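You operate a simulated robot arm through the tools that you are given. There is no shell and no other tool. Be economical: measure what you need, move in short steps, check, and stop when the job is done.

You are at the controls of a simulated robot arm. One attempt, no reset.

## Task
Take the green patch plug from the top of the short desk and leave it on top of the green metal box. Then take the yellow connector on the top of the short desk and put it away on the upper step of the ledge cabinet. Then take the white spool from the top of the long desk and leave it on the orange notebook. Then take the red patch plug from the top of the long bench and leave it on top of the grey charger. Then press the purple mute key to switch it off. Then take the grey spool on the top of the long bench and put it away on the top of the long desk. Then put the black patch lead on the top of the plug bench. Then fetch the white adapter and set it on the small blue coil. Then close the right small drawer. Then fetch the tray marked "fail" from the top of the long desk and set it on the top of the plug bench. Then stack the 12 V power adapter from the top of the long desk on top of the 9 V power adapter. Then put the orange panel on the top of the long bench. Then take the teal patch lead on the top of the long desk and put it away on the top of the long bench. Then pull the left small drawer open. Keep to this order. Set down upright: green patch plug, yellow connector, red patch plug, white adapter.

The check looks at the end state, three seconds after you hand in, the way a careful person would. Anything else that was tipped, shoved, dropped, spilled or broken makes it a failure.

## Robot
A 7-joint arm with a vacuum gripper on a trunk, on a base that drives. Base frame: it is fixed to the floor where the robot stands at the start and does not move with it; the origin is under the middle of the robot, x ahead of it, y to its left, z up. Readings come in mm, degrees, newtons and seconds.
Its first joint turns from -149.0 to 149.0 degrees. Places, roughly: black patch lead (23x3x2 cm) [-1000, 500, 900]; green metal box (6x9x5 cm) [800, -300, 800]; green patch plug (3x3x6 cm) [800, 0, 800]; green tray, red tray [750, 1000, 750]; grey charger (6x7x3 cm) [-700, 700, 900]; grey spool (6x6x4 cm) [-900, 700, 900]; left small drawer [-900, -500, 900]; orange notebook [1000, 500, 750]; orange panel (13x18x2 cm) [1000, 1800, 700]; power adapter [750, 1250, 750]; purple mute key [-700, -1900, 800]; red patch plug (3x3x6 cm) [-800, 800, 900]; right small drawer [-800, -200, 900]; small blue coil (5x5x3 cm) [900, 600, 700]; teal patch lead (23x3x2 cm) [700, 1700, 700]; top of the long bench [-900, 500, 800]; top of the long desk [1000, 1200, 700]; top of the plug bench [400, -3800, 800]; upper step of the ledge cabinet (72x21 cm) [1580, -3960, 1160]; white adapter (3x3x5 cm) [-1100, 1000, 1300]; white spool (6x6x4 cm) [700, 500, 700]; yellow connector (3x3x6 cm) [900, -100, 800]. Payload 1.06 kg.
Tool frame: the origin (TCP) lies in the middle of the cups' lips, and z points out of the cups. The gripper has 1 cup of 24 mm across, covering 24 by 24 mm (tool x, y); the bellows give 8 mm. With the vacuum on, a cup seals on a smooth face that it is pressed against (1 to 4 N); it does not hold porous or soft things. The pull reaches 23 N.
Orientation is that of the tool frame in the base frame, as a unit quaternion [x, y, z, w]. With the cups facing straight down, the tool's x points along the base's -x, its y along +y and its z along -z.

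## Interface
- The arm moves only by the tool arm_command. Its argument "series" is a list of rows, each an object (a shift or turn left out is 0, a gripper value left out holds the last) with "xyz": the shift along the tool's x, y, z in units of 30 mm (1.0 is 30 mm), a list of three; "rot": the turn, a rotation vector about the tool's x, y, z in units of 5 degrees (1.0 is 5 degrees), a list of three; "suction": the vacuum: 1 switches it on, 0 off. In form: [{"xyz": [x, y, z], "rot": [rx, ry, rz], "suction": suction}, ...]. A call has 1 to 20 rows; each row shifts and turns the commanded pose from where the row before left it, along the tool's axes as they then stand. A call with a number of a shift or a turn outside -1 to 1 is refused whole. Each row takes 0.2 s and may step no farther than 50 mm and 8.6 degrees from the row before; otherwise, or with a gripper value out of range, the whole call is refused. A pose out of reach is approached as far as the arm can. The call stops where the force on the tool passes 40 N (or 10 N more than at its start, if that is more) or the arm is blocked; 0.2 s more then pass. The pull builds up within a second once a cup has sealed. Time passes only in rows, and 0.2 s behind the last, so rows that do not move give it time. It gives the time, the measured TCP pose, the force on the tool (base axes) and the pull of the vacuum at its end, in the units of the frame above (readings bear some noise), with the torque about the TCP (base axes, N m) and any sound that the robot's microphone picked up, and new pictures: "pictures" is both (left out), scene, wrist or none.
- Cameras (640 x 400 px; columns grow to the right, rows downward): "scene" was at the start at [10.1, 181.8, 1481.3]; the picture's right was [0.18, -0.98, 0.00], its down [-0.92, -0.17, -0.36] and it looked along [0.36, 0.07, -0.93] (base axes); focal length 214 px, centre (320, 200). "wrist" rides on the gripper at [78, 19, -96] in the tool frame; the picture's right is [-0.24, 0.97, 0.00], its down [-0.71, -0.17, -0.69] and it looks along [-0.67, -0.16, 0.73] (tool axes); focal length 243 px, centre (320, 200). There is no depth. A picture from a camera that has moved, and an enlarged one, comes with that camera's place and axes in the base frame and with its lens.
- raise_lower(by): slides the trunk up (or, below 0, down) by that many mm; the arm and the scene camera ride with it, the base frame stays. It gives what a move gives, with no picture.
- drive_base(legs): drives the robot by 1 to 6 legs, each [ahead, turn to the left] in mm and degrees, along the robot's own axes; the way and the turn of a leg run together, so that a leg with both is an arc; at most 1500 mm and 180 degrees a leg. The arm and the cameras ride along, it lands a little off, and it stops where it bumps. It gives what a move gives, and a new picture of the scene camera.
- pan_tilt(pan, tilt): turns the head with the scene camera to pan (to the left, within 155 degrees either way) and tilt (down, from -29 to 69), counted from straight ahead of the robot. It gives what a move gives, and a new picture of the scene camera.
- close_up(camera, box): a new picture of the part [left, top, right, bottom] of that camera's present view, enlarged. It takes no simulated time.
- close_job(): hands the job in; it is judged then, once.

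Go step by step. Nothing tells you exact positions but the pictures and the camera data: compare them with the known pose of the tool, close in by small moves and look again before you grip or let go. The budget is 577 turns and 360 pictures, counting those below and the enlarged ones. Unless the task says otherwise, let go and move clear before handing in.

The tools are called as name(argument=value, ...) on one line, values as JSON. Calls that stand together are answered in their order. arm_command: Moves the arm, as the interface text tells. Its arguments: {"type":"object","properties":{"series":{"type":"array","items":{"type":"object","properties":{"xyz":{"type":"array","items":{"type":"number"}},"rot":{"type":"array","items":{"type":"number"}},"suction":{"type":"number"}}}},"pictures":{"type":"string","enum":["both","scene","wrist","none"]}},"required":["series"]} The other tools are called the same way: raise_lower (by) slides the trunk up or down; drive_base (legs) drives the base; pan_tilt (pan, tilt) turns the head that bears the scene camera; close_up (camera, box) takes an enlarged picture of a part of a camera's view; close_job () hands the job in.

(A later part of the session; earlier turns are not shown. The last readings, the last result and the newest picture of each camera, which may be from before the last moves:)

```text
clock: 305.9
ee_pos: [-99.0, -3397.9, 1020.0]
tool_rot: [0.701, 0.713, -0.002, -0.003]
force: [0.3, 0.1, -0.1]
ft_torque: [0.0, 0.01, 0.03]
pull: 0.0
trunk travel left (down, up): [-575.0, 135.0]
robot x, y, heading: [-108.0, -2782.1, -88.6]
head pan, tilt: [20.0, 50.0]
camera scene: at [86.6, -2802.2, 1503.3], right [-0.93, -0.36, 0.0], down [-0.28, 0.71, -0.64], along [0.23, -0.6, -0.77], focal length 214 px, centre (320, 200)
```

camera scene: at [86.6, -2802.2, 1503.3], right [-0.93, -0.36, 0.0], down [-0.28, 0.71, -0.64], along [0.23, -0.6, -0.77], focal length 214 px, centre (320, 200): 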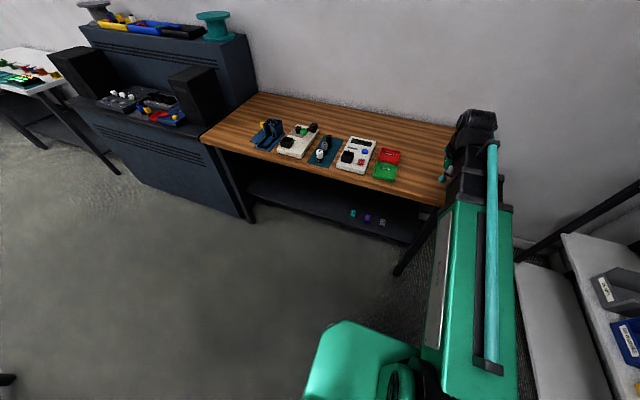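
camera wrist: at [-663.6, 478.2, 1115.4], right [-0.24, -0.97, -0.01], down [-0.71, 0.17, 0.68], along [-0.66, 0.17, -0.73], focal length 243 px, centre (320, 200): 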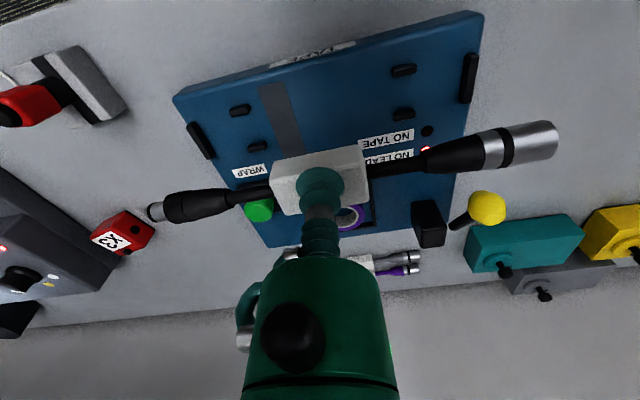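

The pull reads 0, so the lead may have come off during the drive. Checking the wrist view.

arm_command(series=[{}], pictures="wrist")

pan_tilt(pan=150, tilt=25)

pan_tilt(pan=-140, tilt=35)

```text
clock: 306.3
ee_pos: [-99.1, -3396.9, 1020.9]
tool_rot: [0.701, 0.713, -0.001, -0.003]
force: [-0.1, -0.4, 0.2]
ft_torque: [-0.03, -0.01, 0.01]
pull: 0.0
trunk travel left (down, up): [-575.0, 135.0]
robot x, y, heading: [-114.1, -2783.9, -88.8]
head pan, tilt: [20.0, 50.0]
camera wrist: at [-80.8, -3320.1, 1115.5], right [0.98, -0.22, -0.01], down [-0.16, -0.71, 0.68], along [-0.15, -0.67, -0.73], focal length 243 px, centre (320, 200)
```

wrist: 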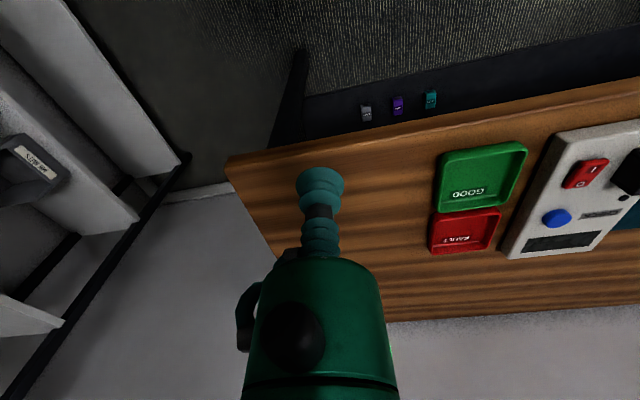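

```text
clock: 308.4
ee_pos: [-99.0, -3396.9, 1021.4]
tool_rot: [0.701, 0.713, -0.002, -0.003]
force: [-0.4, 0.0, -0.3]
ft_torque: [0.03, -0.02, 0.01]
pull: 0.0
trunk travel left (down, up): [-575.0, 135.0]
robot x, y, heading: [-109.7, -2779.4, -89.0]
head pan, tilt: [150.0, 25.0]
camera scene: at [103.2, -2649.3, 1540.8], right [0.88, -0.48, 0.0], down [-0.2, -0.37, -0.91], along [0.44, 0.79, -0.42], focal length 214 px, centre (320, 200)
```

scene: 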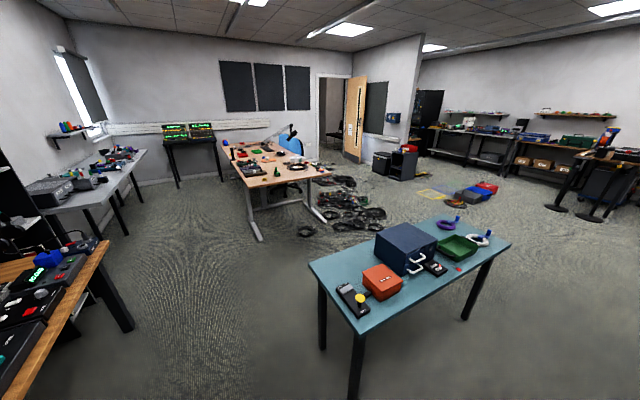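

```text
clock: 312.4
ee_pos: [-99.3, -3397.5, 1021.0]
tool_rot: [0.701, 0.713, -0.002, -0.002]
force: [-0.1, -0.6, 0.7]
ft_torque: [0.03, -0.01, -0.03]
pull: 0.1
trunk travel left (down, up): [-575.0, 135.0]
robot x, y, heading: [-111.3, -2779.0, -88.7]
head pan, tilt: [-140.0, 35.0]
camera scene: at [0.7, -2663.8, 1525.0], right [0.75, 0.66, 0.0], down [0.38, -0.43, -0.82], along [-0.54, 0.62, -0.57], focal length 214 px, centre (320, 200)
```

scene: 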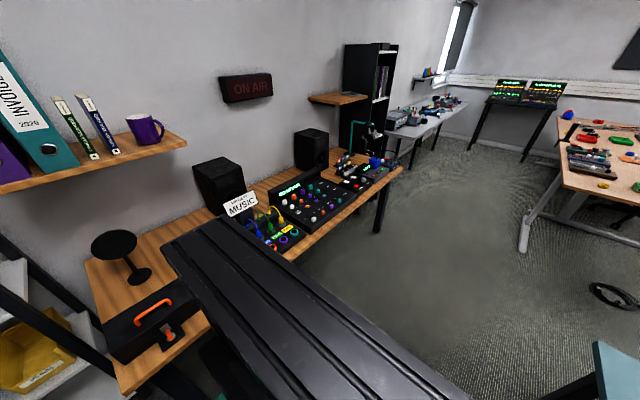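

The lead is off the cup, so I need to find where it fell. Enlarging the floor along my route.

close_up(camera="scene", box=[360, 90, 560, 215])

close_up(camera="scene", box=[290, 180, 640, 400])

```text
3.20 times, centred on (460, 152) of scene
camera zoom: at [0.7, -2663.8, 1525.0], right [0.75, 0.66, 0.0], down [0.38, -0.43, -0.82], along [-0.54, 0.62, -0.57], focal length 686 px, centre (-128, 352)
```

zoom: 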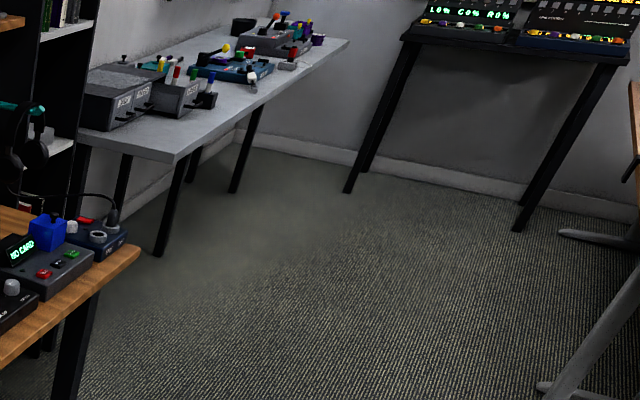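

```text
1.82 times, centred on (465, 290) of scene
camera zoom: at [0.7, -2663.8, 1525.0], right [0.75, 0.66, 0.0], down [0.38, -0.43, -0.82], along [-0.54, 0.62, -0.57], focal length 390 px, centre (56, 36)
```

zoom: 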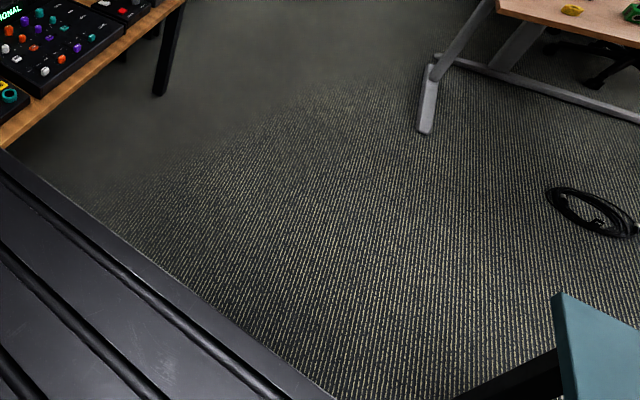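

I see something white on the bench near the pen rack. Enlarging that.

close_up(camera="scene", box=[410, 90, 480, 135])

```text
8.89 times, centred on (445, 112) of scene
camera zoom: at [0.7, -2663.8, 1525.0], right [0.75, 0.66, 0.0], down [0.38, -0.43, -0.82], along [-0.54, 0.62, -0.57], focal length 1906 px, centre (-791, 978)
```

zoom: 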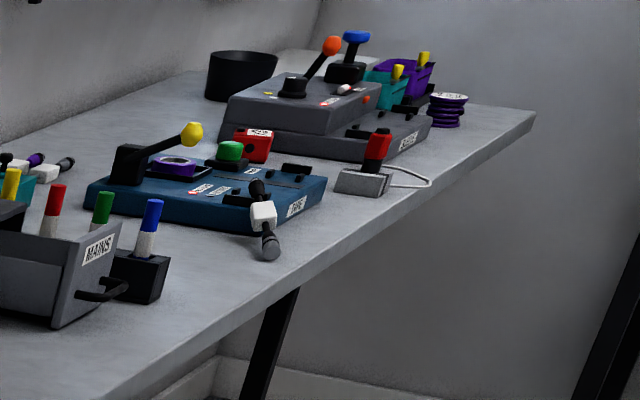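

The lead fell back on the bench and lies over the front corner of the blue TAPE console, so it dropped as I began turning. I'll go back and fetch it, and carry it higher this time.

drive_base(legs=[[0, 178], [1500, 0], [1500, 0]])

pan_tilt(pan=60, tilt=40)

```text
clock: 334.0
ee_pos: [73.7, 815.6, 1020.9]
tool_rot: [-0.69, 0.724, -0.002, 0.001]
force: [-0.2, -0.5, -0.3]
ft_torque: [0.0, 0.0, 0.01]
pull: 0.0
trunk travel left (down, up): [-575.0, 135.0]
robot x, y, heading: [44.1, 196.6, 87.3]
head pan, tilt: [-140.0, 35.0]
camera scene: at [-74.2, 93.3, 1525.0], right [-0.79, -0.61, 0.0], down [-0.35, 0.46, -0.82], along [0.5, -0.65, -0.57], focal length 214 px, centre (320, 200)
```

scene: 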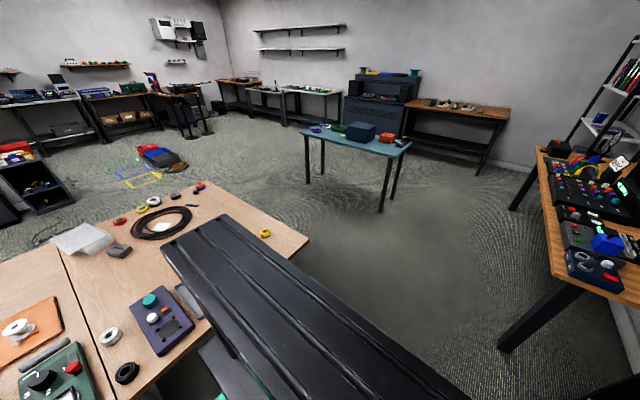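

```text
clock: 336.9
ee_pos: [74.2, 816.9, 1021.6]
tool_rot: [-0.69, 0.724, -0.003, 0.001]
force: [-0.3, 0.0, 0.5]
ft_torque: [0.0, -0.01, 0.03]
pull: 0.1
trunk travel left (down, up): [-575.0, 135.0]
robot x, y, heading: [44.2, 201.2, 87.5]
head pan, tilt: [60.0, 40.0]
camera scene: at [-199.4, 208.9, 1517.5], right [0.54, 0.84, 0.0], down [0.54, -0.35, -0.77], along [-0.65, 0.41, -0.64], focal length 214 px, centre (320, 200)
```

scene: 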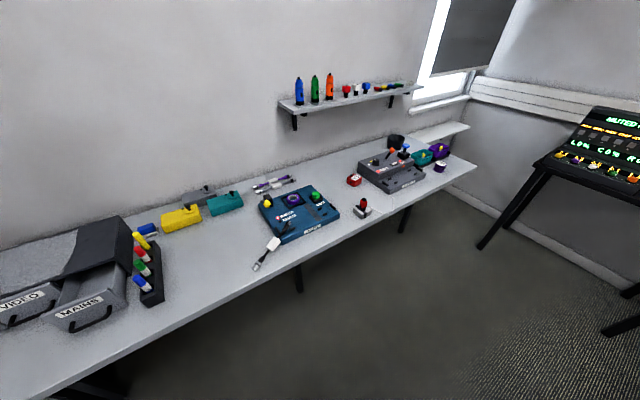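

close_up(camera="scene", box=[230, 170, 380, 280])

```text
3.64 times, centred on (305, 225) of scene
camera zoom: at [-199.4, 208.9, 1517.5], right [0.54, 0.84, 0.0], down [0.54, -0.35, -0.77], along [-0.65, 0.41, -0.64], focal length 780 px, centre (374, 109)
```

zoom: 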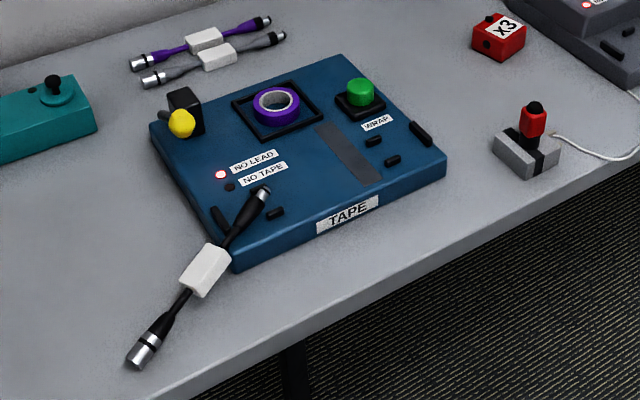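

The lead slopes from the bench up onto the console edge, with its white block at about (-709, 331). I'll turn to face it.

drive_base(legs=[[0, 92]])

arm_command(series=[{}], pictures="wrist")

```text
clock: 341.2
ee_pos: [-572.6, 204.6, 1022.4]
tool_rot: [1.0, -0.004, 0.002, -0.002]
force: [0.3, 0.0, -0.6]
ft_torque: [0.01, 0.02, 0.01]
pull: 0.1
trunk travel left (down, up): [-575.0, 135.0]
robot x, y, heading: [41.9, 202.7, 179.8]
head pan, tilt: [60.0, 40.0]
camera scene: at [45.3, -43.2, 1517.5], right [-0.86, 0.51, 0.0], down [0.32, 0.55, -0.77], along [-0.39, -0.66, -0.64], focal length 214 px, centre (320, 200)
```

scene: 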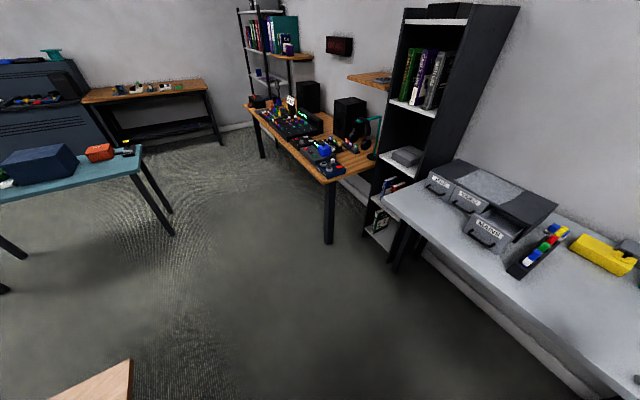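

```text
clock: 341.6
ee_pos: [-573.8, 205.5, 1020.5]
tool_rot: [1.0, -0.004, 0.001, -0.003]
force: [-0.4, -0.1, -0.1]
ft_torque: [-0.01, -0.02, 0.0]
pull: 0.1
trunk travel left (down, up): [-575.0, 135.0]
robot x, y, heading: [46.1, 201.3, 179.6]
head pan, tilt: [60.0, 40.0]
camera wrist: at [-494.7, 182.9, 1115.4], right [-0.24, -0.97, -0.01], down [-0.71, 0.17, 0.68], along [-0.66, 0.17, -0.73], focal length 243 px, centre (320, 200)
```

wrist: 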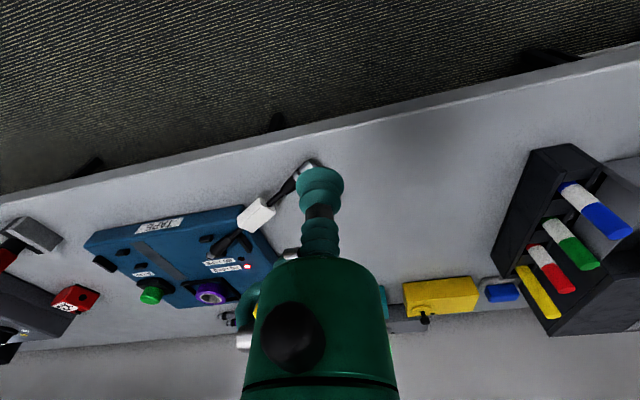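

arm_command(series=[{"xyz": [-0.89, -0.81, 0.3]}, {"xyz": [-0.89, -0.81, 0.3]}, {"xyz": [-0.89, -0.81, 0.3]}, {"xyz": [-0.89, -0.81, 0.3]}, {"xyz": [-0.89, -0.81, 0.3]}, {}], pictures="none")

close_up(camera="wrist", box=[180, 20, 460, 240])

```text
clock: 343.0
ee_pos: [-703.6, 326.8, 976.6]
tool_rot: [1.0, -0.005, 0.001, -0.003]
force: [0.5, 0.3, 1.0]
ft_torque: [0.03, -0.01, -0.03]
pull: 0.0
trunk travel left (down, up): [-575.0, 135.0]
robot x, y, heading: [45.1, 198.8, 179.7]
head pan, tilt: [60.0, 40.0]
```

```text
1.82 times, centred on (320, 130) of wrist
camera zoom: at [-625.6, 305.4, 1070.7], right [-0.24, -0.97, -0.01], down [-0.71, 0.17, 0.68], along [-0.66, 0.17, -0.73], focal length 441 px, centre (320, 327)
```

zoom: 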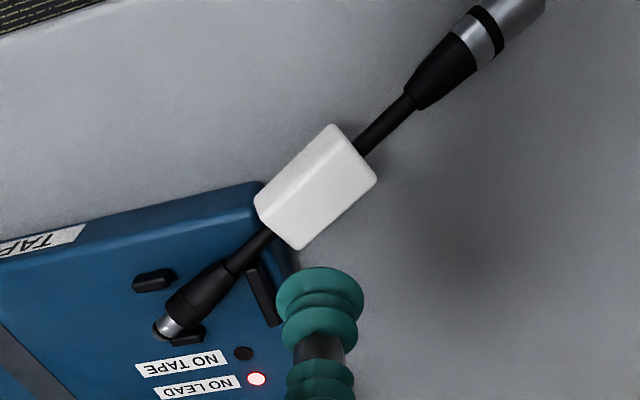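

Block top is at about (-707, 326, 898) and tilted some 12°. I'll tilt the tool to match and approach along its axis.

arm_command(series=[{"xyz": [-0.05, 0.17, 1]}, {"rot": [0.77, -0.38, 0]}, {"rot": [0.77, -0.38, 0]}, {"rot": [0.77, -0.38, 0]}, {"xyz": [0, 0, 0.6]}, {}], pictures="wrist")

close_up(camera="wrist", box=[180, 20, 460, 240])

```text
clock: 344.4
ee_pos: [-708.7, 325.9, 929.5]
tool_rot: [0.993, -0.004, -0.048, -0.103]
force: [0.1, -0.2, 0.3]
ft_torque: [-0.01, 0.0, 0.0]
pull: 0.1
trunk travel left (down, up): [-575.0, 135.0]
robot x, y, heading: [44.6, 197.7, 179.7]
head pan, tilt: [60.0, 40.0]
camera wrist: at [-621.6, 286.8, 1008.9], right [-0.25, -0.95, -0.18], down [-0.64, 0.03, 0.77], along [-0.73, 0.31, -0.61], focal length 243 px, centre (320, 200)
```

wrist: 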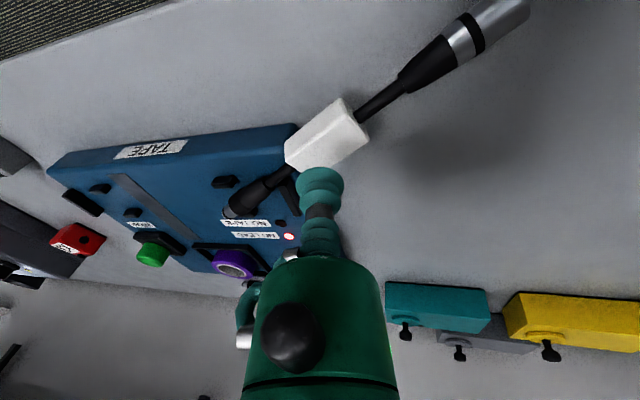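

```text
1.82 times, centred on (320, 130) of wrist
camera zoom: at [-621.6, 286.8, 1008.9], right [-0.25, -0.95, -0.18], down [-0.64, 0.03, 0.77], along [-0.73, 0.31, -0.61], focal length 441 px, centre (320, 327)
```

zoom: 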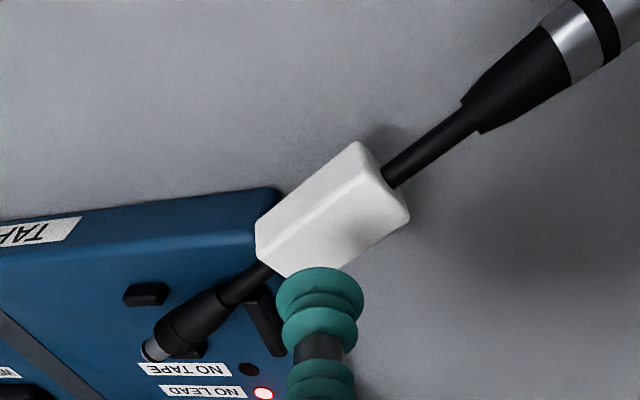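

arm_command(series=[{"xyz": [0.1, 0.24, 0.6], "suction": 1}, {"xyz": [0, 0, 0.3]}, {"xyz": [0, 0, 0.1]}, {}, {}], pictures="none")

close_up(camera="wrist", box=[180, 20, 460, 240])

```text
clock: 345.6
ee_pos: [-709.0, 325.0, 898.5]
tool_rot: [0.993, -0.005, -0.048, -0.104]
force: [0.0, 0.2, 0.0]
ft_torque: [0.0, 0.0, 0.0]
pull: 0.1
trunk travel left (down, up): [-575.0, 135.0]
robot x, y, heading: [45.5, 200.0, 179.7]
head pan, tilt: [60.0, 40.0]
```

```text
1.82 times, centred on (320, 130) of wrist
camera zoom: at [-621.2, 285.9, 978.2], right [-0.25, -0.95, -0.18], down [-0.64, 0.03, 0.77], along [-0.73, 0.31, -0.61], focal length 441 px, centre (320, 327)
```

zoom: 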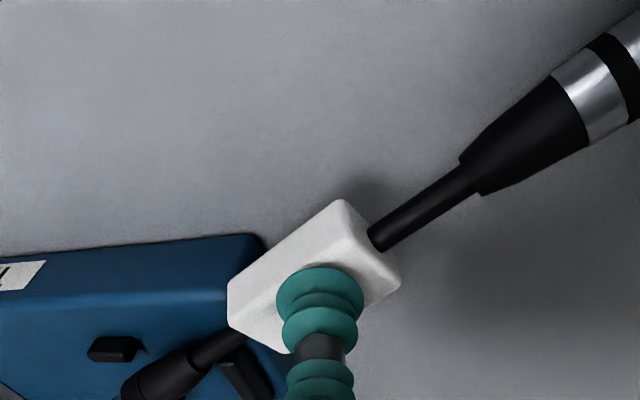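

arm_command(series=[{"xyz": [0, 0, 0.07]}, {"xyz": [0, 0, 0.07]}, {"xyz": [0, 0, 0.07]}, {}, {}], pictures="none")

```text
clock: 346.8
ee_pos: [-709.0, 326.8, 891.1]
tool_rot: [0.993, -0.004, -0.048, -0.104]
force: [-0.4, -0.3, -0.6]
ft_torque: [-0.02, -0.07, 0.0]
pull: 23.1
trunk travel left (down, up): [-575.0, 135.0]
robot x, y, heading: [41.4, 197.9, 179.5]
head pan, tilt: [60.0, 40.0]
```

Sealed. Lifting straight up, then levelling.

arm_command(series=[{"xyz": [-0.04, -0.08, -0.4]}, {"xyz": [-0.09, -0.2, -0.97]}, {"xyz": [-0.09, -0.2, -0.97]}, {"xyz": [-0.09, -0.2, -0.97]}, {"xyz": [-0.09, -0.2, -0.97]}, {"rot": [-0.77, 0.38, 0]}, {"rot": [-0.77, 0.38, 0]}, {"rot": [-0.77, 0.38, 0]}, {}], pictures="wrist")

```text
clock: 348.8
ee_pos: [-707.7, 327.7, 1022.9]
tool_rot: [1.0, -0.005, 0.002, -0.002]
force: [0.4, 0.8, -1.3]
ft_torque: [0.01, -0.05, 0.02]
pull: 22.8
trunk travel left (down, up): [-575.0, 135.0]
robot x, y, heading: [45.0, 199.3, 179.9]
head pan, tilt: [60.0, 40.0]
camera wrist: at [-630.4, 304.8, 1117.3], right [-0.24, -0.97, 0.0], down [-0.71, 0.17, 0.68], along [-0.66, 0.17, -0.73], focal length 243 px, centre (320, 200)
```

wrist: 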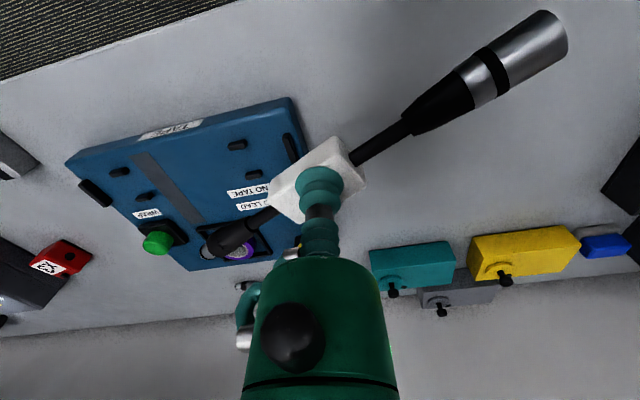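

Level and held. Raise the trunk, withdraw away from the console, and check the grip before and after each turn.

raise_lower(by=130)

arm_command(series=[{"xyz": [0.8, 0.5, 0]}, {"xyz": [0.8, 0.6, 0]}, {"xyz": [0.8, 0.6, 0]}, {"xyz": [0.8, 0.6, 0]}, {}], pictures="none")

drive_base(legs=[[0, 30]])

```text
clock: 350.4
ee_pos: [-709.0, 326.4, 1152.5]
tool_rot: [1.0, -0.004, 0.001, -0.003]
force: [-0.6, 0.0, -0.8]
ft_torque: [-0.01, 0.0, -0.02]
pull: 22.7
trunk travel left (down, up): [-705.0, 5.0]
robot x, y, heading: [44.0, 196.9, 179.6]
head pan, tilt: [60.0, 40.0]
```

```text
clock: 351.6
ee_pos: [-613.0, 256.5, 1152.4]
tool_rot: [1.0, -0.004, 0.001, -0.003]
force: [-0.7, 0.2, -1.2]
ft_torque: [0.05, -0.01, 0.03]
pull: 22.6
trunk travel left (down, up): [-705.0, 5.0]
robot x, y, heading: [46.1, 198.9, 179.7]
head pan, tilt: [60.0, 40.0]
```

```text
clock: 353.5
ee_pos: [-552.1, -83.2, 1152.7]
tool_rot: [0.967, 0.257, 0.0, -0.002]
force: [-0.1, 0.6, -0.3]
ft_torque: [0.0, -0.04, 0.01]
pull: 23.4
trunk travel left (down, up): [-705.0, 5.0]
robot x, y, heading: [44.8, 199.5, -150.1]
head pan, tilt: [60.0, 40.0]
camera scene: at [167.7, -9.8, 1647.5], right [-1.0, 0.0, 0.0], down [0.0, 0.64, -0.77], along [0.0, -0.77, -0.64], focal length 214 px, centre (320, 200)
```

scene: 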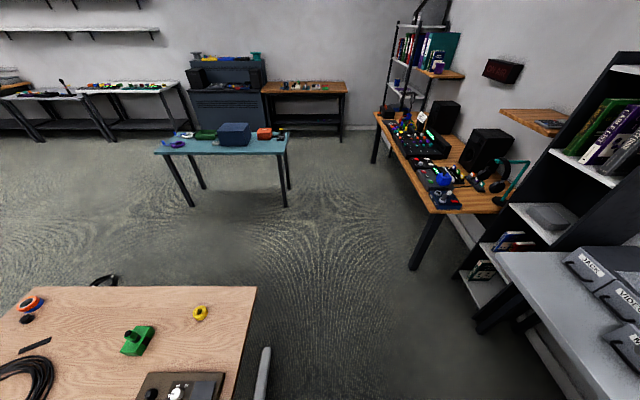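

Still holding after the turn start. Continuing to the plug bench.

drive_base(legs=[[0, 58]])

drive_base(legs=[[1500, 0]])

drive_base(legs=[[1500, 0]])

```text
clock: 356.4
ee_pos: [-34.4, -455.7, 1154.1]
tool_rot: [0.722, 0.692, -0.001, -0.002]
force: [-0.6, 0.0, -0.9]
ft_torque: [0.0, 0.02, 0.06]
pull: 22.9
trunk travel left (down, up): [-705.0, 5.0]
robot x, y, heading: [45.2, 199.6, -92.4]
head pan, tilt: [60.0, 40.0]
camera scene: at [288.0, 193.1, 1647.5], right [-0.54, -0.84, 0.0], down [-0.54, 0.34, -0.77], along [0.65, -0.41, -0.64], focal length 214 px, centre (320, 200)
```

scene: 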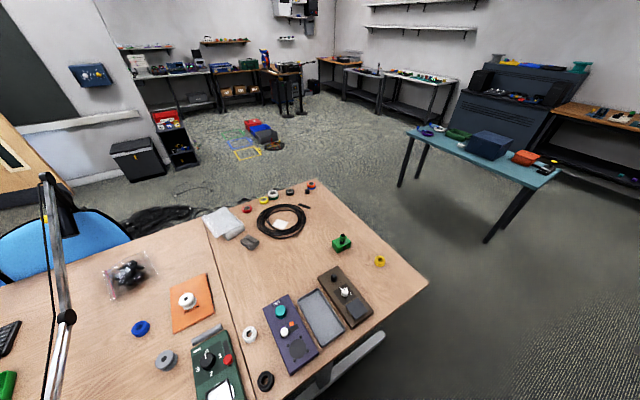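

```text
clock: 363.8
ee_pos: [-111.5, -1945.9, 1153.6]
tool_rot: [0.727, 0.687, -0.002, -0.002]
force: [-0.2, -0.2, -0.8]
ft_torque: [0.02, -0.01, -0.01]
pull: 22.8
trunk travel left (down, up): [-705.0, 5.0]
robot x, y, heading: [-25.2, -1291.6, -92.6]
head pan, tilt: [60.0, 40.0]
camera scene: at [217.6, -1300.1, 1647.5], right [-0.55, -0.84, 0.0], down [-0.54, 0.35, -0.77], along [0.64, -0.42, -0.64], focal length 214 px, centre (320, 200)
```

scene: 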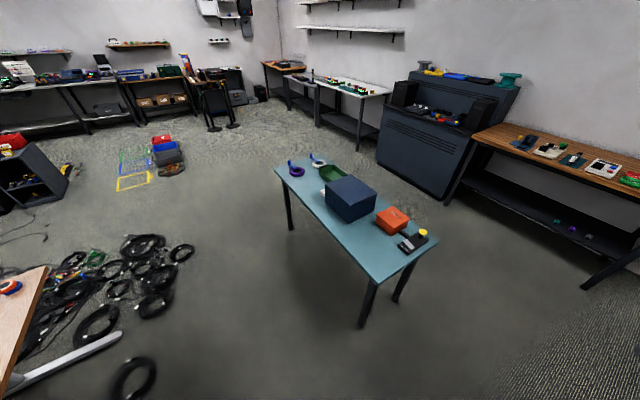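

```text
clock: 371.3
ee_pos: [-209.9, -3456.9, 1152.0]
tool_rot: [0.731, 0.683, -0.001, -0.002]
force: [-0.2, 0.7, -1.0]
ft_torque: [0.02, -0.02, 0.01]
pull: 22.9
trunk travel left (down, up): [-705.0, 5.0]
robot x, y, heading: [-119.0, -2803.1, -93.7]
head pan, tilt: [60.0, 40.0]
camera scene: at [127.2, -2816.5, 1647.5], right [-0.56, -0.83, 0.0], down [-0.53, 0.36, -0.77], along [0.64, -0.43, -0.64], focal length 214 px, centre (320, 200)
```

scene: 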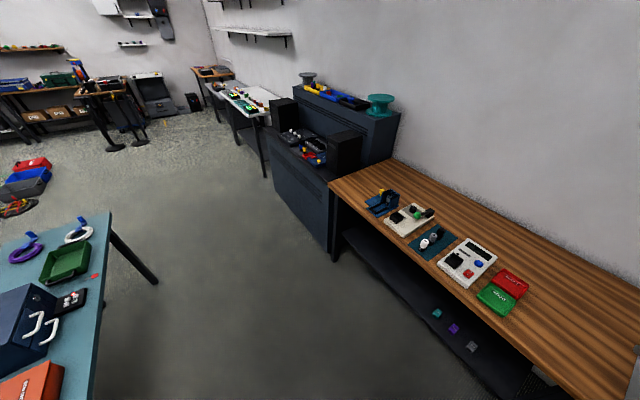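

drive_base(legs=[[0, 5], [120, 0]])

raise_lower(by=-130)

arm_command(series=[{"xyz": [0, 0.5, 0]}, {"xyz": [-0.9, 0.7, 0]}, {"xyz": [-0.9, 0.7, 0]}, {}], pictures="wrist")

```text
clock: 373.0
ee_pos: [-153.3, -3583.8, 1153.5]
tool_rot: [0.7, 0.714, -0.001, -0.003]
force: [-0.1, 0.5, -1.8]
ft_torque: [0.04, 0.01, -0.01]
pull: 22.8
trunk travel left (down, up): [-705.0, 5.0]
robot x, y, heading: [-112.5, -2923.4, -88.9]
head pan, tilt: [60.0, 40.0]
camera scene: at [130.0, -2916.7, 1647.5], right [-0.48, -0.88, 0.0], down [-0.56, 0.31, -0.77], along [0.67, -0.37, -0.64], focal length 214 px, centre (320, 200)
```

scene: 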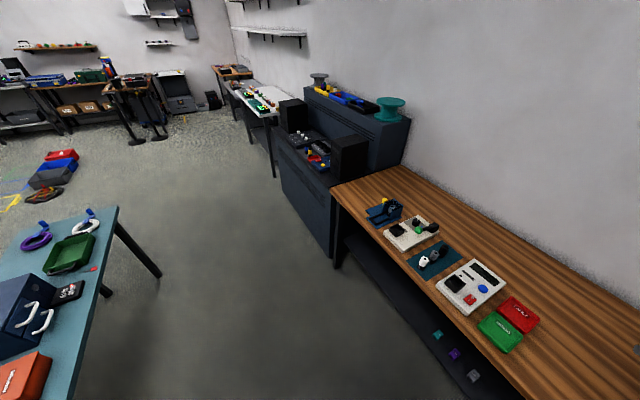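

```text
clock: 374.6
ee_pos: [-152.9, -3582.7, 1022.4]
tool_rot: [0.701, 0.713, -0.002, -0.003]
force: [-0.5, 0.0, -1.6]
ft_torque: [0.03, -0.01, 0.0]
pull: 22.7
trunk travel left (down, up): [-575.0, 135.0]
robot x, y, heading: [-113.2, -2924.2, -89.1]
head pan, tilt: [60.0, 40.0]
```

```text
clock: 375.6
ee_pos: [-94.4, -3635.3, 1023.6]
tool_rot: [0.701, 0.714, -0.001, -0.002]
force: [-0.3, 0.1, -1.0]
ft_torque: [0.01, -0.01, 0.03]
pull: 23.0
trunk travel left (down, up): [-575.0, 135.0]
robot x, y, heading: [-117.1, -2924.1, -88.8]
head pan, tilt: [60.0, 40.0]
camera wrist: at [-75.0, -3559.0, 1117.2], right [0.98, -0.22, -0.01], down [-0.16, -0.71, 0.68], along [-0.15, -0.67, -0.73], focal length 243 px, centre (320, 200)
```

wrist: 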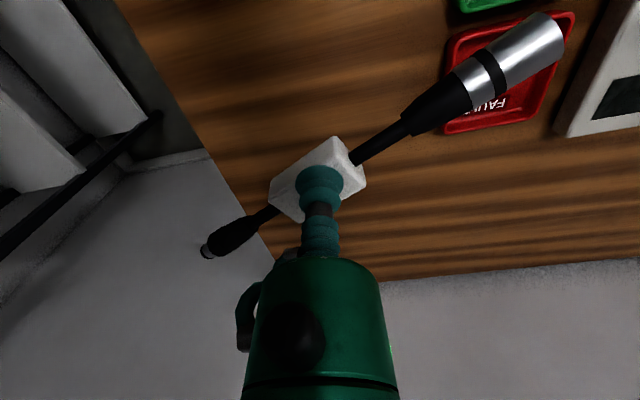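

Held all the way. The right end of the bench is free; I'll set the lead at about (-130, -3820), leaving room for the tray later.

arm_command(series=[{"xyz": [-0.88, -0.17, 0]}, {"xyz": [-0.88, -0.17, 0]}, {"xyz": [-0.88, -0.17, 0]}, {"xyz": [-0.88, -0.17, 0]}, {"xyz": [-0.88, -0.17, 0]}, {"xyz": [-0.88, -0.17, 0]}, {"xyz": [-0.88, -0.17, 0.5]}, {"xyz": [0, 0, 1]}, {"xyz": [0, 0, 1]}, {"xyz": [0, 0, 1]}, {}], pictures="wrist")

```text
clock: 378.0
ee_pos: [-126.1, -3820.9, 918.8]
tool_rot: [0.7, 0.714, -0.002, -0.002]
force: [-0.7, 0.0, -0.8]
ft_torque: [0.02, -0.01, -0.02]
pull: 23.4
trunk travel left (down, up): [-575.0, 135.0]
robot x, y, heading: [-114.3, -2922.8, -89.0]
head pan, tilt: [60.0, 40.0]
camera wrist: at [-108.4, -3743.3, 1012.7], right [0.98, -0.22, -0.01], down [-0.16, -0.71, 0.68], along [-0.15, -0.67, -0.73], focal length 243 px, centre (320, 200)
```

wrist: 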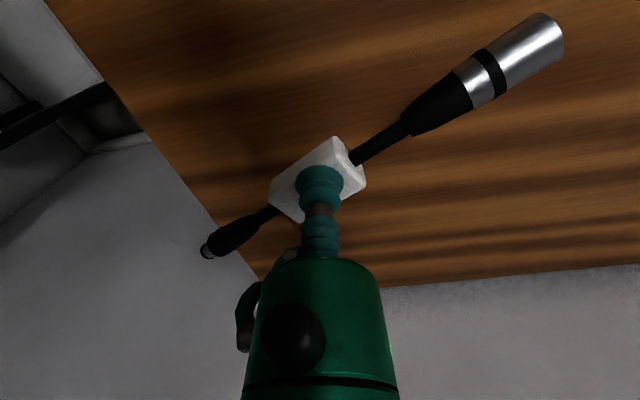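

arm_command(series=[{"xyz": [0, 0, 1]}, {"xyz": [0, 0, 1]}, {"xyz": [0, 0, 0.7]}, {}], pictures="wrist")

```text
clock: 378.7
ee_pos: [-128.4, -3819.2, 861.0]
tool_rot: [0.701, 0.713, -0.004, 0.0]
force: [-0.4, 5.4, 21.1]
ft_torque: [-0.11, -0.12, 0.01]
pull: 23.1
trunk travel left (down, up): [-575.0, 135.0]
robot x, y, heading: [-115.4, -2923.7, -88.7]
head pan, tilt: [60.0, 40.0]
stopped in row 3: the force on the tool passed its limit at 54 N (the readings are from after the stop); the commanded pose is now the measured one
camera wrist: at [-110.1, -3740.9, 954.4], right [0.98, -0.22, 0.0], down [-0.16, -0.71, 0.69], along [-0.15, -0.67, -0.72], focal length 243 px, centre (320, 200)
```

wrist: 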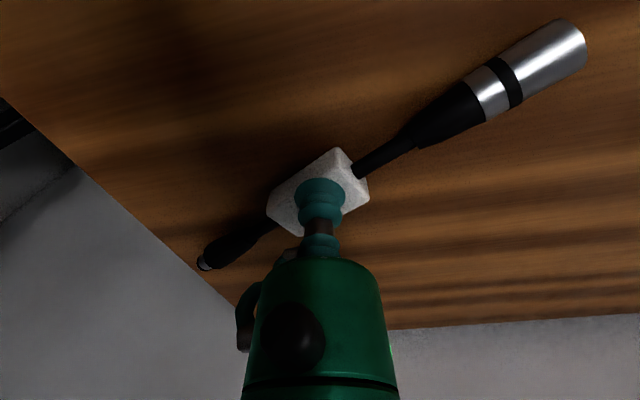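

The bench top is higher than I assumed, about z=838; the lead is down on it. Easing up, then releasing.

arm_command(series=[{"xyz": [0, 0, -0.12]}, {}], pictures="none")

```text
clock: 379.3
ee_pos: [-129.1, -3818.8, 863.0]
tool_rot: [0.701, 0.713, -0.004, 0.001]
force: [-0.1, 4.3, 10.5]
ft_torque: [-0.12, -0.06, 0.03]
pull: 22.9
trunk travel left (down, up): [-575.0, 135.0]
robot x, y, heading: [-115.3, -2926.0, -88.8]
head pan, tilt: [60.0, 40.0]
```

arm_command(series=[{"xyz": [0, 0, -0.07]}, {"suction": 0}, {}, {}, {}, {"xyz": [0, 0, -0.1]}, {"xyz": [0, 0, -0.3]}, {"xyz": [0, 0, -1]}, {"xyz": [0, 0, -1]}, {"xyz": [0, 0, -1]}, {"xyz": [1, 0, -0.5]}, {"xyz": [1, 0, 0]}, {"xyz": [1, 0, 0]}], pictures="wrist")

```text
clock: 382.1
ee_pos: [-130.2, -3730.8, 979.3]
tool_rot: [0.701, 0.713, -0.004, 0.0]
force: [0.3, -0.4, 0.4]
ft_torque: [0.02, -0.05, -0.03]
pull: 0.0
trunk travel left (down, up): [-575.0, 135.0]
robot x, y, heading: [-114.1, -2920.8, -88.6]
head pan, tilt: [60.0, 40.0]
camera wrist: at [-111.0, -3652.3, 1072.8], right [0.98, -0.22, 0.0], down [-0.16, -0.71, 0.69], along [-0.15, -0.67, -0.72], focal length 243 px, centre (320, 200)
```

wrist: 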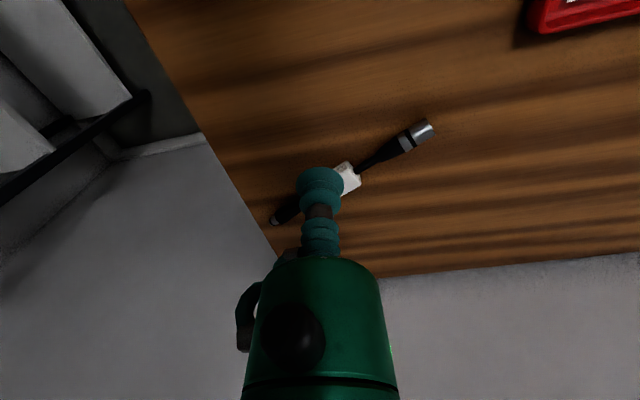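

The black lead lies flat on the plug bench. Next is the white adapter on the wall shelf over the long bench, estimated at about (-1090, 990, 1255).

arm_command(series=[{"xyz": [0.95, 0, -0.2], "rot": [0, 0.08, 0]}, {"xyz": [0.95, 0, -0.2]}, {"xyz": [0.95, 0, -0.2]}, {"xyz": [0.95, 0, -0.2]}, {"xyz": [0.95, 0, -0.2]}, {"xyz": [0.95, 0, -0.2]}], pictures="none")

drive_base(legs=[[0, 178], [1500, 0], [1500, 0], [850, 0]])

```text
clock: 383.5
ee_pos: [-133.2, -3558.4, 1015.4]
tool_rot: [0.701, 0.713, -0.001, -0.002]
force: [0.1, 0.0, -0.9]
ft_torque: [0.0, 0.01, -0.01]
pull: 0.0
trunk travel left (down, up): [-575.0, 135.0]
robot x, y, heading: [-115.4, -2921.4, -88.9]
head pan, tilt: [60.0, 40.0]
```

```text
clock: 409.6
ee_pos: [-295.9, 1580.7, 1015.9]
tool_rot: [0.728, -0.686, 0.002, -0.001]
force: [-0.2, 0.6, -0.6]
ft_torque: [-0.01, -0.01, 0.0]
pull: 0.1
trunk travel left (down, up): [-575.0, 135.0]
robot x, y, heading: [-286.1, 948.0, 93.5]
head pan, tilt: [60.0, 40.0]
camera scene: at [-532.2, 928.3, 1517.5], right [0.44, 0.9, 0.0], down [0.58, -0.29, -0.77], along [-0.69, 0.34, -0.64], focal length 214 px, centre (320, 200)
```

scene: 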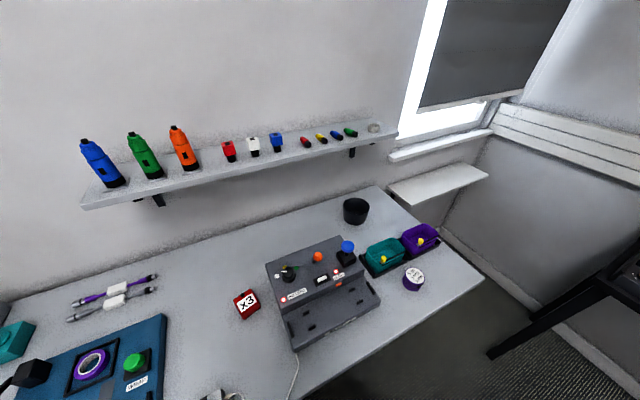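

I drifted to x=-286, too near the bench to turn safely. I'll reverse straight out first, then angle away.

drive_base(legs=[[-500, 0], [-300, 8], [-350, 4]])

pan_tilt(pan=100, tilt=65)

```text
clock: 416.1
ee_pos: [-272.7, 420.2, 1014.9]
tool_rot: [0.793, -0.61, 0.001, -0.002]
force: [0.0, -0.5, 0.1]
ft_torque: [0.01, 0.01, 0.03]
pull: 0.1
trunk travel left (down, up): [-575.0, 135.0]
robot x, y, heading: [-140.6, -203.0, 104.8]
head pan, tilt: [60.0, 40.0]
camera scene: at [-374.4, -266.1, 1517.5], right [0.26, 0.97, 0.0], down [0.62, -0.17, -0.77], along [-0.74, 0.2, -0.64], focal length 214 px, centre (320, 200)
```

scene: 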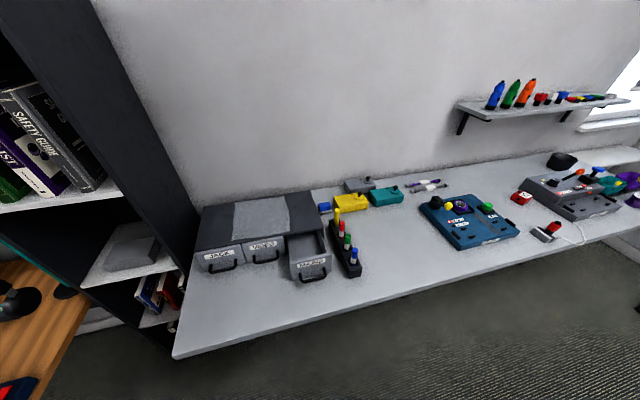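

```text
clock: 417.1
ee_pos: [-272.4, 420.6, 1014.0]
tool_rot: [0.793, -0.609, 0.002, -0.002]
force: [0.0, -0.1, 0.5]
ft_torque: [-0.03, -0.03, -0.01]
pull: 0.0
trunk travel left (down, up): [-575.0, 135.0]
robot x, y, heading: [-143.3, -200.2, 105.0]
head pan, tilt: [100.0, 65.0]
camera scene: at [-347.4, -313.3, 1485.2], right [-0.42, 0.91, 0.0], down [0.82, 0.38, -0.42], along [-0.38, -0.18, -0.91], focal length 214 px, centre (320, 200)
```

scene: 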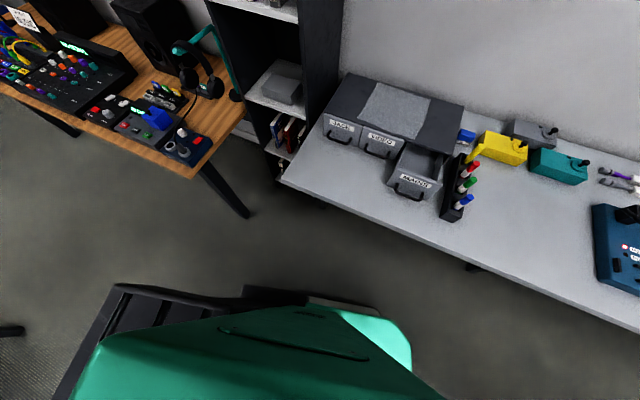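

Clear now, and I have a good view of the drawers (JACK, VIDEO, MAINS open). I'll straighten and drive up to y≈940.

drive_base(legs=[[0, -17], [1140, 0]])

```text
clock: 423.9
ee_pos: [-46.4, 1576.3, 1015.0]
tool_rot: [-0.695, 0.719, -0.002, 0.001]
force: [-0.6, 0.9, 0.6]
ft_torque: [0.01, 0.03, 0.01]
pull: 0.0
trunk travel left (down, up): [-575.0, 135.0]
robot x, y, heading: [-98.0, 941.6, 87.9]
head pan, tilt: [100.0, 65.0]
camera scene: at [-330.9, 897.0, 1485.2], right [-0.14, 0.99, 0.0], down [0.9, 0.13, -0.42], along [-0.42, -0.06, -0.91], focal length 214 px, centre (320, 200)
```

scene: 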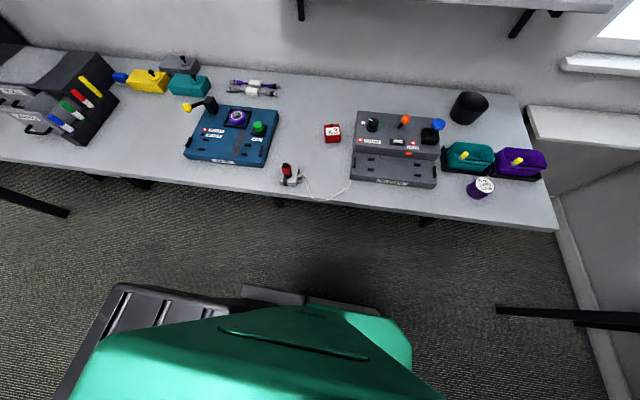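

raise_lower(by=130)

drive_base(legs=[[0, 92]])

pan_tilt(pan=0, tilt=35)

arm_command(series=[{}], pictures="wrist")

```text
clock: 425.5
ee_pos: [-46.6, 1576.8, 1144.5]
tool_rot: [-0.695, 0.719, -0.003, 0.001]
force: [-0.3, 0.8, -0.7]
ft_torque: [-0.04, 0.02, 0.01]
pull: 0.0
trunk travel left (down, up): [-705.0, 5.0]
robot x, y, heading: [-100.4, 945.2, 87.9]
head pan, tilt: [100.0, 65.0]
```

```text
clock: 429.9
ee_pos: [-735.9, 963.8, 1145.3]
tool_rot: [1.0, 0.008, 0.001, -0.002]
force: [0.5, -0.3, -0.6]
ft_torque: [0.01, 0.01, -0.04]
pull: 0.0
trunk travel left (down, up): [-705.0, 5.0]
robot x, y, heading: [-99.0, 940.0, -178.7]
head pan, tilt: [100.0, 65.0]
camera scene: at [-39.4, 715.9, 1615.2], right [-0.98, -0.19, 0.0], down [-0.17, 0.89, -0.42], along [0.08, -0.41, -0.91], focal length 214 px, centre (320, 200)
```

scene: 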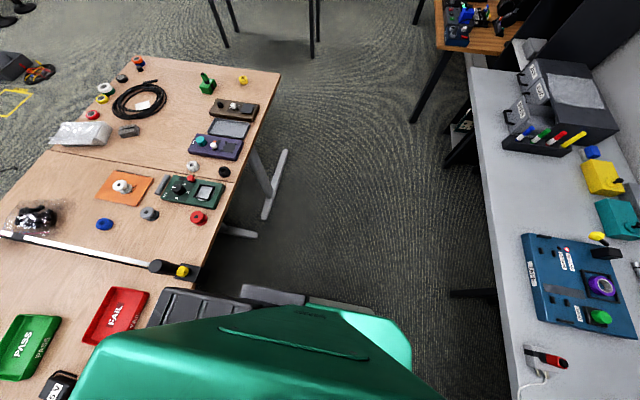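

```text
clock: 431.6
ee_pos: [-734.7, 963.0, 1143.8]
tool_rot: [1.0, 0.009, 0.001, -0.003]
force: [-0.2, 0.0, 0.6]
ft_torque: [-0.01, -0.02, 0.02]
pull: 0.2
trunk travel left (down, up): [-705.0, 5.0]
robot x, y, heading: [-100.5, 943.5, -179.2]
head pan, tilt: [0.0, 35.0]
camera scene: at [-139.1, 773.8, 1655.0], right [-0.02, 1.0, 0.0], down [0.57, 0.01, -0.82], along [-0.82, -0.02, -0.57], focal length 214 px, centre (320, 200)
```

scene: 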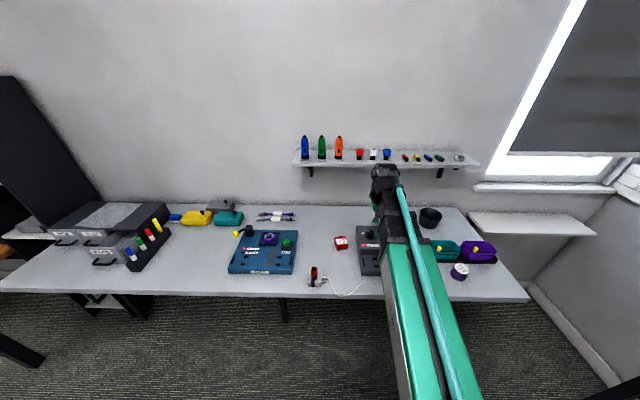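

```text
clock: 432.0
ee_pos: [-734.8, 962.7, 1145.4]
tool_rot: [1.0, 0.009, 0.001, -0.002]
force: [-0.2, -1.1, -0.5]
ft_torque: [-0.01, 0.01, -0.01]
pull: 0.1
trunk travel left (down, up): [-705.0, 5.0]
robot x, y, heading: [-97.2, 946.1, -178.8]
head pan, tilt: [0.0, 35.0]
camera wrist: at [-656.1, 943.5, 1239.1], right [-0.22, -0.98, -0.01], down [-0.71, 0.16, 0.68], along [-0.67, 0.15, -0.73], focal length 243 px, centre (320, 200)
```

wrist: 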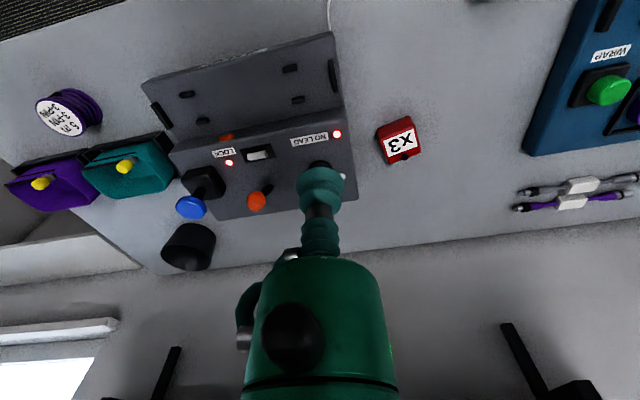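

close_up(camera="scene", box=[280, 120, 480, 190])

```text
3.20 times, centred on (380, 155) of scene
camera zoom: at [-139.1, 773.9, 1655.0], right [-0.02, 1.0, 0.0], down [0.57, 0.01, -0.82], along [-0.82, -0.02, -0.57], focal length 686 px, centre (128, 344)
```

zoom: 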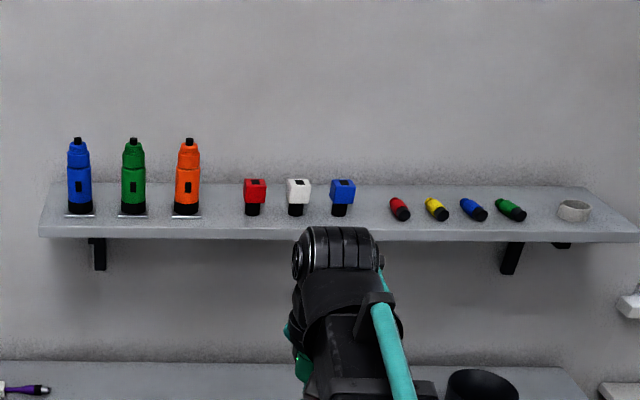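

The white adapter stands at about (-1090, 1000), top z≈1280. I'll move in 60 mm, rise, and approach it from above.

drive_base(legs=[[60, 0]])

arm_command(series=[{"xyz": [-1, -0.2, -0.3]}, {"xyz": [-1, -0.2, -0.3]}, {"xyz": [-1, -0.2, -0.3]}, {"xyz": [-0.8, -0.2, -0.7]}, {"xyz": [0, -0.2, -1]}, {"xyz": [0, -0.2, -1]}, {"xyz": [0, 0, -1]}, {}], pictures="wrist")

```text
clock: 433.0
ee_pos: [-796.7, 961.8, 1143.1]
tool_rot: [1.0, 0.009, 0.002, -0.002]
force: [-0.3, -0.1, 0.0]
ft_torque: [-0.01, -0.06, -0.01]
pull: 0.1
trunk travel left (down, up): [-705.0, 5.0]
robot x, y, heading: [-161.9, 937.1, -178.9]
head pan, tilt: [0.0, 35.0]
camera scene: at [-201.3, 772.8, 1655.0], right [-0.02, 1.0, 0.0], down [0.57, 0.01, -0.82], along [-0.82, -0.02, -0.57], focal length 214 px, centre (320, 200)
```

scene: 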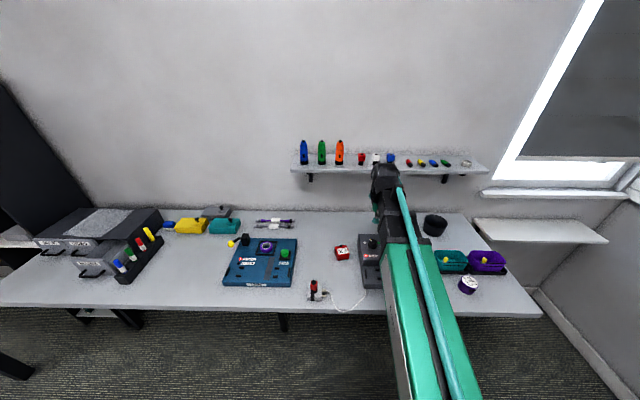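

```text
clock: 434.8
ee_pos: [-911.1, 995.8, 1284.5]
tool_rot: [1.0, 0.008, 0.001, -0.002]
force: [-0.1, -0.1, 0.6]
ft_torque: [-0.02, 0.04, -0.02]
pull: 0.1
trunk travel left (down, up): [-705.0, 5.0]
robot x, y, heading: [-160.0, 944.3, -178.8]
head pan, tilt: [0.0, 35.0]
camera wrist: at [-831.2, 975.9, 1378.6], right [-0.22, -0.98, -0.01], down [-0.71, 0.16, 0.68], along [-0.67, 0.15, -0.73], focal length 243 px, centre (320, 200)
```

wrist: 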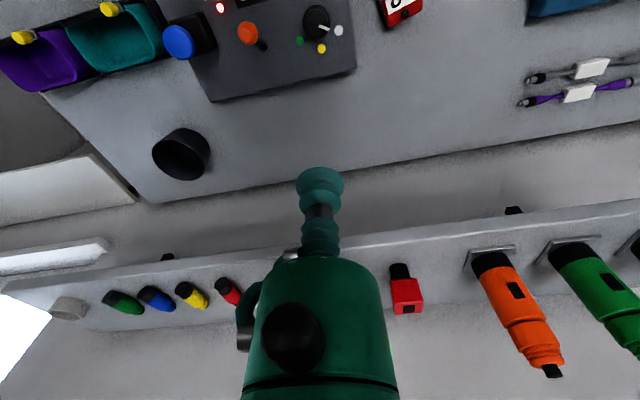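

arm_command(series=[{"xyz": [-0.7, 0, -0.8]}, {"xyz": [-0.8, 0, -0.7]}, {"xyz": [-1, 0, -0.1]}, {"xyz": [-1, 0, 0]}, {}], pictures="wrist")

```text
clock: 436.0
ee_pos: [-1016.0, 992.6, 1332.2]
tool_rot: [1.0, 0.009, 0.0, -0.003]
force: [-0.3, 1.9, 0.6]
ft_torque: [-0.02, 0.02, -0.02]
pull: 0.1
trunk travel left (down, up): [-705.0, 5.0]
robot x, y, heading: [-160.6, 941.2, -178.6]
head pan, tilt: [0.0, 35.0]
camera wrist: at [-936.9, 973.3, 1425.3], right [-0.22, -0.98, -0.01], down [-0.71, 0.16, 0.68], along [-0.67, 0.15, -0.73], focal length 243 px, centre (320, 200)
```

wrist: 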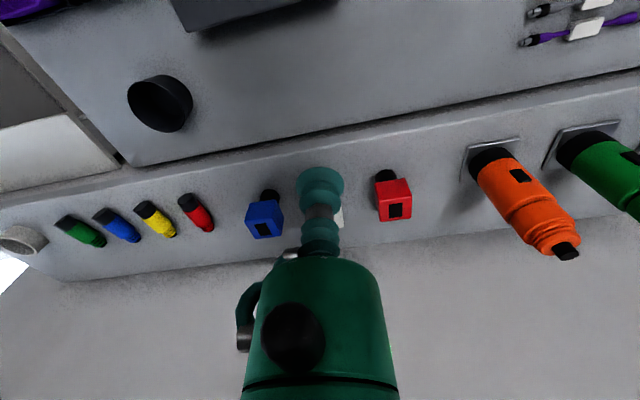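

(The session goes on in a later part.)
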